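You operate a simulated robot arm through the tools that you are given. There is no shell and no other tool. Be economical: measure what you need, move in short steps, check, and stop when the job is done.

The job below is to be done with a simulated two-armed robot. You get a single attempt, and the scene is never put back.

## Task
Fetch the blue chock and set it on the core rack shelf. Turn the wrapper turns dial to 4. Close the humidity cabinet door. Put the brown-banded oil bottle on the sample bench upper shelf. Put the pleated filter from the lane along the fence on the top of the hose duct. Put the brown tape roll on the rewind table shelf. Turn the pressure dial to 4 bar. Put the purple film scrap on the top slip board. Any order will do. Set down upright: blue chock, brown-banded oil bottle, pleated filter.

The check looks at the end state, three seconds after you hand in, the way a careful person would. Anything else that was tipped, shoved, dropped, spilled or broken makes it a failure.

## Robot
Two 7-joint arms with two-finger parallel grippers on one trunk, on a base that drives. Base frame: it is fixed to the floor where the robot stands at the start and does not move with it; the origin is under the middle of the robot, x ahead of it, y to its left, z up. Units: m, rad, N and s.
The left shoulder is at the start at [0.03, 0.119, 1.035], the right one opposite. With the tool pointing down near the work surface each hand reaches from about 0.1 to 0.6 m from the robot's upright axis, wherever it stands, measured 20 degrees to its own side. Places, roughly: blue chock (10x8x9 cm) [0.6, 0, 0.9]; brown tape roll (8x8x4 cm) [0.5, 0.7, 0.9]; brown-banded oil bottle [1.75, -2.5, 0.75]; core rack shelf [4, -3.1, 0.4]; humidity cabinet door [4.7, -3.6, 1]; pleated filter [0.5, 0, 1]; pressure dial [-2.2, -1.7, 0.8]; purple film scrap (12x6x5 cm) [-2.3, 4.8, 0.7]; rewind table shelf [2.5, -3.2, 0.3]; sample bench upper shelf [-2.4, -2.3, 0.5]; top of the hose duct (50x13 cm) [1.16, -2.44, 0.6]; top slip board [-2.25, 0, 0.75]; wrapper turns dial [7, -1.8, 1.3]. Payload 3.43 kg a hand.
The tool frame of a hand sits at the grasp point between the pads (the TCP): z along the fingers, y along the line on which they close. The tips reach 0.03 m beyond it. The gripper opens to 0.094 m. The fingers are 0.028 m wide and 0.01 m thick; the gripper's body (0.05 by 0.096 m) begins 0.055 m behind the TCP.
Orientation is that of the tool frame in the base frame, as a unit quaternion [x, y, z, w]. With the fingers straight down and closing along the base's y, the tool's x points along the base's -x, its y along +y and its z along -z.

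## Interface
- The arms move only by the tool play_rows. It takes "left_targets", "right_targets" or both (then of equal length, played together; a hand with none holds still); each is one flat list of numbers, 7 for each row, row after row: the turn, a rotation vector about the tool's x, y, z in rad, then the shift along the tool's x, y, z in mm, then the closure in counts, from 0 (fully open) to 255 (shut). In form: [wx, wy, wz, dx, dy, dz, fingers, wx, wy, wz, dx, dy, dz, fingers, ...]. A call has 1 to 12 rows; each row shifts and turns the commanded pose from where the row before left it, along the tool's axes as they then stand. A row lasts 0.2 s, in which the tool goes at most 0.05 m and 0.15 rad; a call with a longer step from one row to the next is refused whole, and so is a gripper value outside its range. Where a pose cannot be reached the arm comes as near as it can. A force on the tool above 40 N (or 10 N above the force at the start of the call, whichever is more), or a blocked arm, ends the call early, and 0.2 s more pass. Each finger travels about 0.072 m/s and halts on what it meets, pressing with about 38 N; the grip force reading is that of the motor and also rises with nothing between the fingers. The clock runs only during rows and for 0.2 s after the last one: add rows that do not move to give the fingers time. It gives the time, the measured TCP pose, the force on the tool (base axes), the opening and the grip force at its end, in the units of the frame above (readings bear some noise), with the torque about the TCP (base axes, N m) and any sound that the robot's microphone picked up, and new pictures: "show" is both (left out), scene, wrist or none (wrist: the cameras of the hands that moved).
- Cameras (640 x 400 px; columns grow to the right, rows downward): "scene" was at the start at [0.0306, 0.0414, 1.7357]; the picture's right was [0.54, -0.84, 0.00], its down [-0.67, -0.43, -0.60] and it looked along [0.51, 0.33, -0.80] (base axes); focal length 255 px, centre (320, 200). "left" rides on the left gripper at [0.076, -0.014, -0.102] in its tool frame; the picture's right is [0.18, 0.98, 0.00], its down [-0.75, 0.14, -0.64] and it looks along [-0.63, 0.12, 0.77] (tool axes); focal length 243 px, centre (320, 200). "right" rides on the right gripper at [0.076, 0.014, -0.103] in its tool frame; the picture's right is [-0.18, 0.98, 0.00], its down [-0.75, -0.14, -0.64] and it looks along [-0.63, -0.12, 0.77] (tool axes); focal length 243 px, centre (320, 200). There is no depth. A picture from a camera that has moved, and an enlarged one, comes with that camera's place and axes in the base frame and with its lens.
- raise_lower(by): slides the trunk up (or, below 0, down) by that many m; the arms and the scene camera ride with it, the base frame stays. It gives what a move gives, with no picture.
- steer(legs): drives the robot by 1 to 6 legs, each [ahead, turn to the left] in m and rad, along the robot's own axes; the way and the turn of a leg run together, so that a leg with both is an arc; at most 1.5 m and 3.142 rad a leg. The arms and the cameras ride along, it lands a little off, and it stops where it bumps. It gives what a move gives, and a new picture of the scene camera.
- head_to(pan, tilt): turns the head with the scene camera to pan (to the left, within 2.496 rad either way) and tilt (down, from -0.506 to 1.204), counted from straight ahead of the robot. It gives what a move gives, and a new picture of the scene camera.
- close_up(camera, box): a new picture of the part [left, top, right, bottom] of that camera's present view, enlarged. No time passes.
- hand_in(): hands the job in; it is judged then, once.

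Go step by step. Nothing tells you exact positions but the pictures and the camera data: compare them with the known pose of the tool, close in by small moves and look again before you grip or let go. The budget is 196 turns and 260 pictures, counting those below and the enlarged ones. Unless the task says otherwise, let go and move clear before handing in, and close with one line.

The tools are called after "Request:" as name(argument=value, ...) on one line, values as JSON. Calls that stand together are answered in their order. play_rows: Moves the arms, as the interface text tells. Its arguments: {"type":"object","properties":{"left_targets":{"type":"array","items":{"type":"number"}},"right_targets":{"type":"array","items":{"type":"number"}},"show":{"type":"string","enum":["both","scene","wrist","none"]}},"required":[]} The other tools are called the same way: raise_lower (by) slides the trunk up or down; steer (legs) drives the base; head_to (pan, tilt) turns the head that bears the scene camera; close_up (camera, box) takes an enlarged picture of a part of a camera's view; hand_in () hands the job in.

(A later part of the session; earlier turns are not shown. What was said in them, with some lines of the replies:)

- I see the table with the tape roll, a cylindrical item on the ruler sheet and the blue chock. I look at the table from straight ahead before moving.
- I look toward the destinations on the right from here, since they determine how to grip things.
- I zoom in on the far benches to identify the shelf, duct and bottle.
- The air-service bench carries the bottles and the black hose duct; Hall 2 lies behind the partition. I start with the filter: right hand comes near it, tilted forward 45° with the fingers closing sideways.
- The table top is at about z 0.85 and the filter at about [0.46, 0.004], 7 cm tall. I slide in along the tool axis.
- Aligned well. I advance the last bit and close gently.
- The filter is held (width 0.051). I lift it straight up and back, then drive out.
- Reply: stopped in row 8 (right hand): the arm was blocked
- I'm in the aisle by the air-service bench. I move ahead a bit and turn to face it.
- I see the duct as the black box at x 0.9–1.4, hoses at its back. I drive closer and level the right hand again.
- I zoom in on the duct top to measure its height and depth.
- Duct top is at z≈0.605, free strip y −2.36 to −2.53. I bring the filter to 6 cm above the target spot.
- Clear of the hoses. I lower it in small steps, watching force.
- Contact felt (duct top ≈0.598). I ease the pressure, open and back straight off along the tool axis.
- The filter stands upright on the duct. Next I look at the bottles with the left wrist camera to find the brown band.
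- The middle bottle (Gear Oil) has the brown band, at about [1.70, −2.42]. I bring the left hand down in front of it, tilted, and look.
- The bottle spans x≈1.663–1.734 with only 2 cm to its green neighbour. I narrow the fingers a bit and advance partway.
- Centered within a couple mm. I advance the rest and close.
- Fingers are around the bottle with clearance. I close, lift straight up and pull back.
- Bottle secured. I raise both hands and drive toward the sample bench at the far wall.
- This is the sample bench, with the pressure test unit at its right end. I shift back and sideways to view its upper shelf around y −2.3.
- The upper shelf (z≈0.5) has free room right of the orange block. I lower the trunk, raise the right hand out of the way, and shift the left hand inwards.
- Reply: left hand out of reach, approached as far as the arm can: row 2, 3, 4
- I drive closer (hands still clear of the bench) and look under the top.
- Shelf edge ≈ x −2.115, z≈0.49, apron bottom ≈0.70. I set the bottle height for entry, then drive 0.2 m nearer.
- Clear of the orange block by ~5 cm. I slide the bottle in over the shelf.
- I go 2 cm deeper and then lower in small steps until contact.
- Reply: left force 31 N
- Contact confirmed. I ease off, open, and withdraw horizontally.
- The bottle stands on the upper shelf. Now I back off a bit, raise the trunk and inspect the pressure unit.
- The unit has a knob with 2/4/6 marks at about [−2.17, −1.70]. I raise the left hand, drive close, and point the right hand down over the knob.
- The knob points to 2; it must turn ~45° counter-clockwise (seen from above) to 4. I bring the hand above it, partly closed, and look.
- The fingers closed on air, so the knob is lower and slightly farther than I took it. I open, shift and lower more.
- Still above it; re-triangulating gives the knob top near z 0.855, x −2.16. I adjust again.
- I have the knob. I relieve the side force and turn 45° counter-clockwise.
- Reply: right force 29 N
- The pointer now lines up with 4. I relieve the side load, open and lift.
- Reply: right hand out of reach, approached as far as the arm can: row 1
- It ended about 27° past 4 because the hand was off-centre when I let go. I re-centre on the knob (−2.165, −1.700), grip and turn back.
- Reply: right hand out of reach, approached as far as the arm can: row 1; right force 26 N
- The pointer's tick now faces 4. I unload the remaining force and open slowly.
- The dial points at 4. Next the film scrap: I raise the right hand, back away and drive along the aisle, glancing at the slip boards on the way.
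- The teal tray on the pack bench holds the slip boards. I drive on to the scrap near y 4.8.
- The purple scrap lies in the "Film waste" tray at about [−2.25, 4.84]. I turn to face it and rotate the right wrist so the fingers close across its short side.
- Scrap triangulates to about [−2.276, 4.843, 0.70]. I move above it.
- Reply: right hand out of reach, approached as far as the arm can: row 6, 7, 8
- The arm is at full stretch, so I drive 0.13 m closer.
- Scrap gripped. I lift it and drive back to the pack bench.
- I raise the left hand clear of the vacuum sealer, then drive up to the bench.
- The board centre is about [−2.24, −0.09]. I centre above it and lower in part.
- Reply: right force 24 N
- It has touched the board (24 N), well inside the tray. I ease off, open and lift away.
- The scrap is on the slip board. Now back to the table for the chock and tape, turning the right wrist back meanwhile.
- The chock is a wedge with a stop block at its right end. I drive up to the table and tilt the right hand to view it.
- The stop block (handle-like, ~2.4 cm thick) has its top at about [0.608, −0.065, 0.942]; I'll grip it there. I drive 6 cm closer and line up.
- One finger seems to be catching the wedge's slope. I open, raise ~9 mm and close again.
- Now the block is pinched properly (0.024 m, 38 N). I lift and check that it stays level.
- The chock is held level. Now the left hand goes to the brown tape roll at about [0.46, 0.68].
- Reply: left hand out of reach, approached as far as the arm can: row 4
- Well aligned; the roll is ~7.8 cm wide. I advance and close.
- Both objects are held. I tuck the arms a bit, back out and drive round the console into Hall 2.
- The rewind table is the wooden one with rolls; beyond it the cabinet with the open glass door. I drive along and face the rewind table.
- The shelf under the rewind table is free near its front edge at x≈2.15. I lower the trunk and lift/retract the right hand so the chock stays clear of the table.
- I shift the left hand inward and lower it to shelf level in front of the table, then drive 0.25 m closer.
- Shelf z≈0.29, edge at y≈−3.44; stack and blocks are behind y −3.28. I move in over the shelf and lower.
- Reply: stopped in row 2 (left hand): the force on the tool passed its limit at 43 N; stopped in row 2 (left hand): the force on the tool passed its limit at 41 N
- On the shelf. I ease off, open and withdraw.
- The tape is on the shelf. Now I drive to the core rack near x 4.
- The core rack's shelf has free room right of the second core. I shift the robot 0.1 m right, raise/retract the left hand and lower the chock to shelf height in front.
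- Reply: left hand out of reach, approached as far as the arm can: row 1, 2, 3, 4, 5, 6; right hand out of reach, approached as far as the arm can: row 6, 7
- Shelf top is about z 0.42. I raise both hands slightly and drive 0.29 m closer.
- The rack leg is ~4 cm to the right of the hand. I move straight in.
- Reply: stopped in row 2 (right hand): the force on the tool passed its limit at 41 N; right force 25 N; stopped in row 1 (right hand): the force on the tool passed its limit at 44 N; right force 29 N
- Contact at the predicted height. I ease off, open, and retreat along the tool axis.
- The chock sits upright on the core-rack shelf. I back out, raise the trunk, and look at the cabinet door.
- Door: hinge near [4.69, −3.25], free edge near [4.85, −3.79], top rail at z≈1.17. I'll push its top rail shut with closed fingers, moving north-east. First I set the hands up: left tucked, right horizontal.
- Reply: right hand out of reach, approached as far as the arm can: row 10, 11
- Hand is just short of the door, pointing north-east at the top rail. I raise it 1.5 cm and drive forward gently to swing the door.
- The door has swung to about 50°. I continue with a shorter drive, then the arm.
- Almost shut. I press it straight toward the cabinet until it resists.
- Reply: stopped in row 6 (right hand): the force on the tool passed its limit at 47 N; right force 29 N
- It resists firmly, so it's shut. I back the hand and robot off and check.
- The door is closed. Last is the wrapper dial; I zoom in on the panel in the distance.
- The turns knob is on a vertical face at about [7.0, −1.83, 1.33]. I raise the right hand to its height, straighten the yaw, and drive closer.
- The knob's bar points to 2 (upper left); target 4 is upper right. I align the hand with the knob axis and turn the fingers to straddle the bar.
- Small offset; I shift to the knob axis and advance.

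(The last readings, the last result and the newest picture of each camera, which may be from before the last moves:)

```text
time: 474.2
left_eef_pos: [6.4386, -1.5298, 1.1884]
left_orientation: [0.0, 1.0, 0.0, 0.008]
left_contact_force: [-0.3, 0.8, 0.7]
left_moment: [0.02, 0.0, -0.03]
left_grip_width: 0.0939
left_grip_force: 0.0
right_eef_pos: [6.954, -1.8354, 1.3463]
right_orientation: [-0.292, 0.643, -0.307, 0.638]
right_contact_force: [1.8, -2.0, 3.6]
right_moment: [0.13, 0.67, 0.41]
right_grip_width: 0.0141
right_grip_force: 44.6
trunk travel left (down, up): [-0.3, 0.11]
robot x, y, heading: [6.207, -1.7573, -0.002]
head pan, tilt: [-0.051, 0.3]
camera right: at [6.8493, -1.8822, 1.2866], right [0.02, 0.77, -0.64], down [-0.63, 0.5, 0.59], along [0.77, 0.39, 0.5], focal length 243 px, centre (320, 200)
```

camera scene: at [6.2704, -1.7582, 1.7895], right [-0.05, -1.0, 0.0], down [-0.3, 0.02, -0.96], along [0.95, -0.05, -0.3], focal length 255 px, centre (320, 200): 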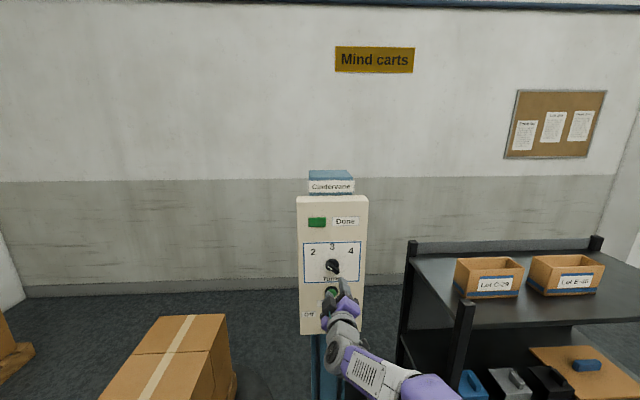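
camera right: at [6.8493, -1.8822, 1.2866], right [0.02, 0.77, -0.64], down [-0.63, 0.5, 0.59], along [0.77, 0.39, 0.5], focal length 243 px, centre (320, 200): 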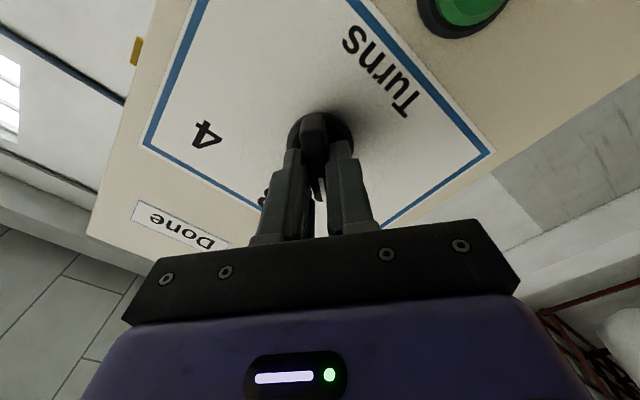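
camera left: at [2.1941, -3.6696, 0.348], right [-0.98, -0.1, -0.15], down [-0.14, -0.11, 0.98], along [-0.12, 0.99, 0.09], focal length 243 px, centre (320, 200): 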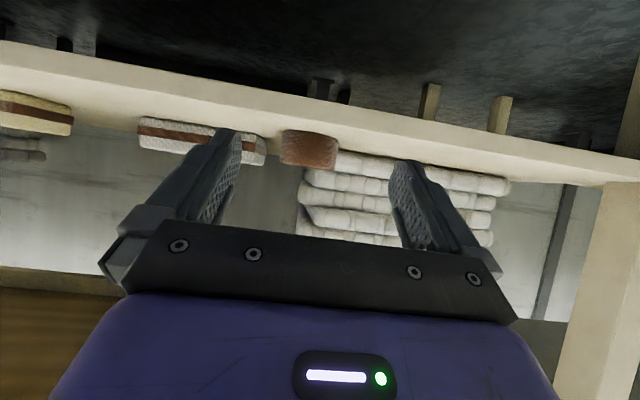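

I have the bar. I turn it clockwise about 100°.

Request:
play_rows(right_targets=[0, 0, 0.145, 0, 0, 0, 240, 0, 0, 0.145, 0, 0, 0, 240, 0, 0, 0.145, 0, 0, 0, 240, 0, 0, 0.145, 0, 0, 0, 240, 0, 0, 0.145, 0, 0, 0, 240, 0, 0, 0.145, 0, 0, 0, 240, 0, 0, 0.145, 0, 0, 0, 240, 0, 0, 0.145, 0, 0, 0, 240, 0, 0, 0.145, 0, 0, 0, 240, 0, 0, 0.145, 0, 0, 0, 240, 0, 0, 0.145, 0, 0, 0, 240, 0, 0, 0.145, 0, 0, 0, 240], show="both")

```text
time: 476.9
left_eef_pos: [6.4381, -1.5311, 1.1882]
left_orientation: [0.0, 1.0, 0.002, 0.01]
left_contact_force: [1.0, -1.1, -0.2]
left_moment: [-0.02, -0.01, 0.04]
left_grip_width: 0.0941
left_grip_force: 0.1
right_eef_pos: [6.9527, -1.8407, 1.3466]
right_orientation: [0.305, 0.637, 0.29, 0.646]
right_contact_force: [4.3, -13.5, 7.6]
right_moment: [-0.01, -0.04, 1.2]
right_grip_width: 0.0142
right_grip_force: 45.8
trunk travel left (down, up): [-0.3, 0.11]
robot x, y, heading: [6.207, -1.7513, -0.006]
head pan, tilt: [-0.051, 0.3]
camera scene: at [6.2695, -1.7616, 1.7896], right [-0.05, -1.0, 0.0], down [-0.3, 0.02, -0.96], along [0.95, -0.05, -0.3], focal length 255 px, centre (320, 200)
camera right: at [6.8517, -1.7686, 1.3079], right [0.01, 0.49, 0.87], down [-0.66, -0.65, 0.38], along [0.75, -0.58, 0.32], focal length 243 px, centre (320, 200)
```

scene: 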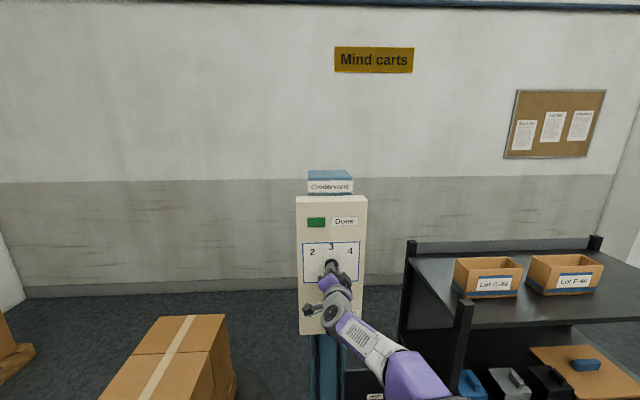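
right: 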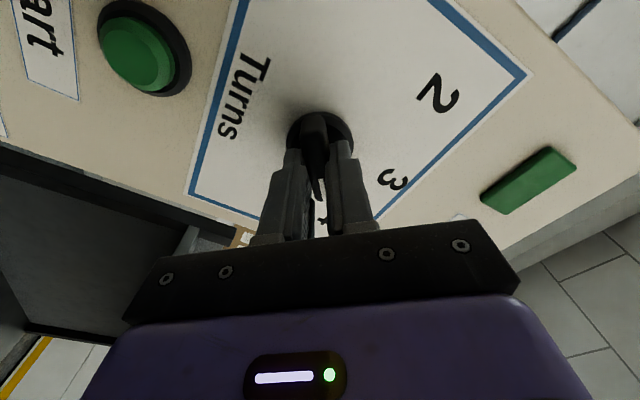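

The bar now points toward 4, about 5° past. I back off 0.09 rad, relax the side load and open.

Request:
play_rows(right_targets=[0, 0, -0.08, -3, 0, 0, 240, 0, 0, 0, 0, 0, 0, 240, 0, 0, 0, 0, 0, 0, 210, 0, 0, 0, 0, 0, 0, 180, 0, 0, 0, 0, 0, 0, 130, 0, 0, 0, 0, 0, 0, 120, 0, 0, 0, 0, 0, -25, 120, 0, 0, 0, 0, 0, -40, 120, 0, 0, 0, 0, 0, -40, 120], show="wrist")

Request:
close_up(camera="scene", box=[290, 220, 390, 310])

```text
time: 478.9
left_eef_pos: [6.4381, -1.5293, 1.1868]
left_orientation: [0.0, 1.0, 0.001, 0.008]
left_contact_force: [-0.6, 0.1, 0.5]
left_moment: [0.0, -0.04, 0.02]
left_grip_width: 0.0939
left_grip_force: 0.0
right_eef_pos: [6.8463, -1.8355, 1.3483]
right_orientation: [0.278, 0.649, 0.264, 0.657]
right_contact_force: [-1.0, 0.4, -0.7]
right_moment: [0.03, 0.0, 0.0]
right_grip_width: 0.0496
right_grip_force: 0.1
trunk travel left (down, up): [-0.3, 0.11]
robot x, y, heading: [6.2059, -1.7542, -0.0]
head pan, tilt: [-0.051, 0.3]
camera right: at [6.7448, -1.7687, 1.3044], right [0.01, 0.57, 0.82], down [-0.66, -0.62, 0.43], along [0.75, -0.55, 0.37], focal length 243 px, centre (320, 200)
```

right: 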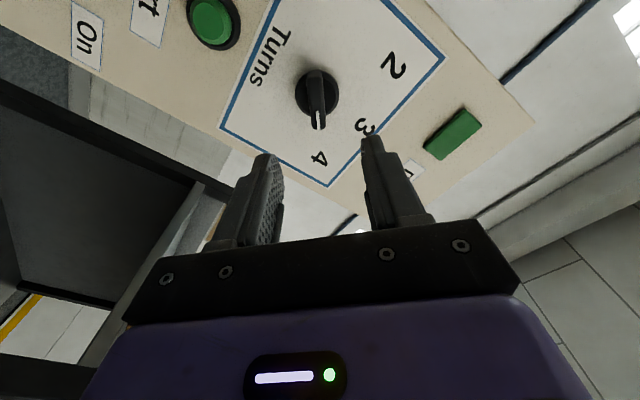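

```text
4.44 times, centred on (340, 265) of scene
camera zoom: at [6.2678, -1.7587, 1.7897], right [-0.05, -1.0, 0.0], down [-0.29, 0.02, -0.96], along [0.95, -0.05, -0.29], focal length 1133 px, centre (231, -89)
```

zoom: 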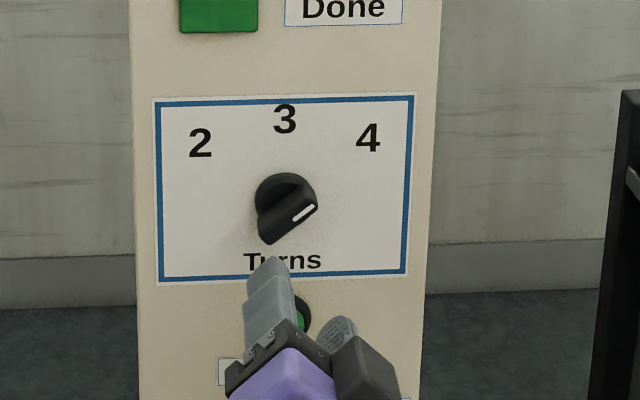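

The pointer now sits on 4. I back away from the panel and check once more.

Request:
steer(legs=[[-0.4, 0]])

Request:
close_up(camera="scene", box=[290, 170, 390, 290])

```text
time: 481.4
left_eef_pos: [6.0349, -1.5273, 1.1882]
left_orientation: [-0.001, 1.0, 0.0, 0.009]
left_contact_force: [0.1, 0.6, -0.6]
left_moment: [0.04, -0.01, 0.01]
left_grip_width: 0.0941
left_grip_force: 0.0
right_eef_pos: [6.4452, -1.8343, 1.3479]
right_orientation: [0.277, 0.649, 0.265, 0.656]
right_contact_force: [-0.9, -0.8, -0.1]
right_moment: [-0.01, -0.01, -0.02]
right_grip_width: 0.0497
right_grip_force: 0.1
trunk travel left (down, up): [-0.3, 0.11]
robot x, y, heading: [5.8054, -1.756, -0.002]
head pan, tilt: [-0.051, 0.3]
camera scene: at [5.8662, -1.7574, 1.7896], right [-0.05, -1.0, 0.0], down [-0.3, 0.02, -0.96], along [0.95, -0.05, -0.3], focal length 255 px, centre (320, 200)
```

scene: 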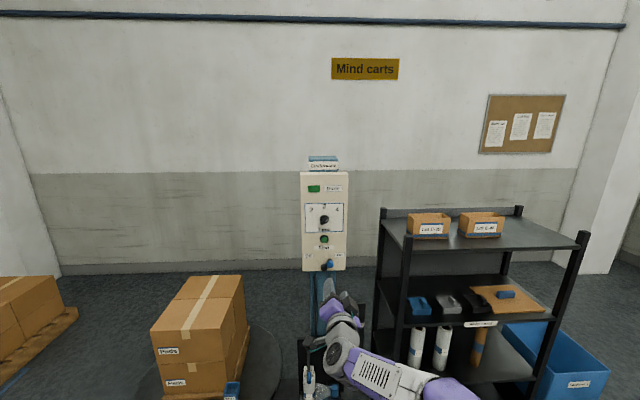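

```text
3.33 times, centred on (340, 230) of scene
camera zoom: at [5.8662, -1.7574, 1.7896], right [-0.05, -1.0, 0.0], down [-0.3, 0.02, -0.96], along [0.95, -0.05, -0.3], focal length 850 px, centre (253, 100)
```

zoom: 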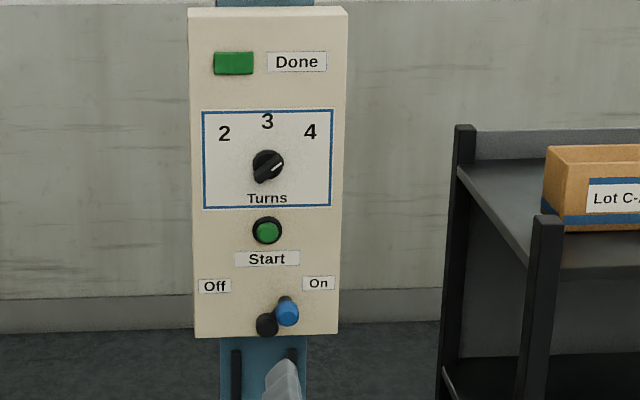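

The dial points at 4 and the hands are empty and clear. All eight jobs are done, so I hand in.

Request:
hand_in()

```text
The job is handed in.
```

I finished all eight tasks and handed the job in. After each one I checked it on camera, and nothing looked tipped or knocked over.
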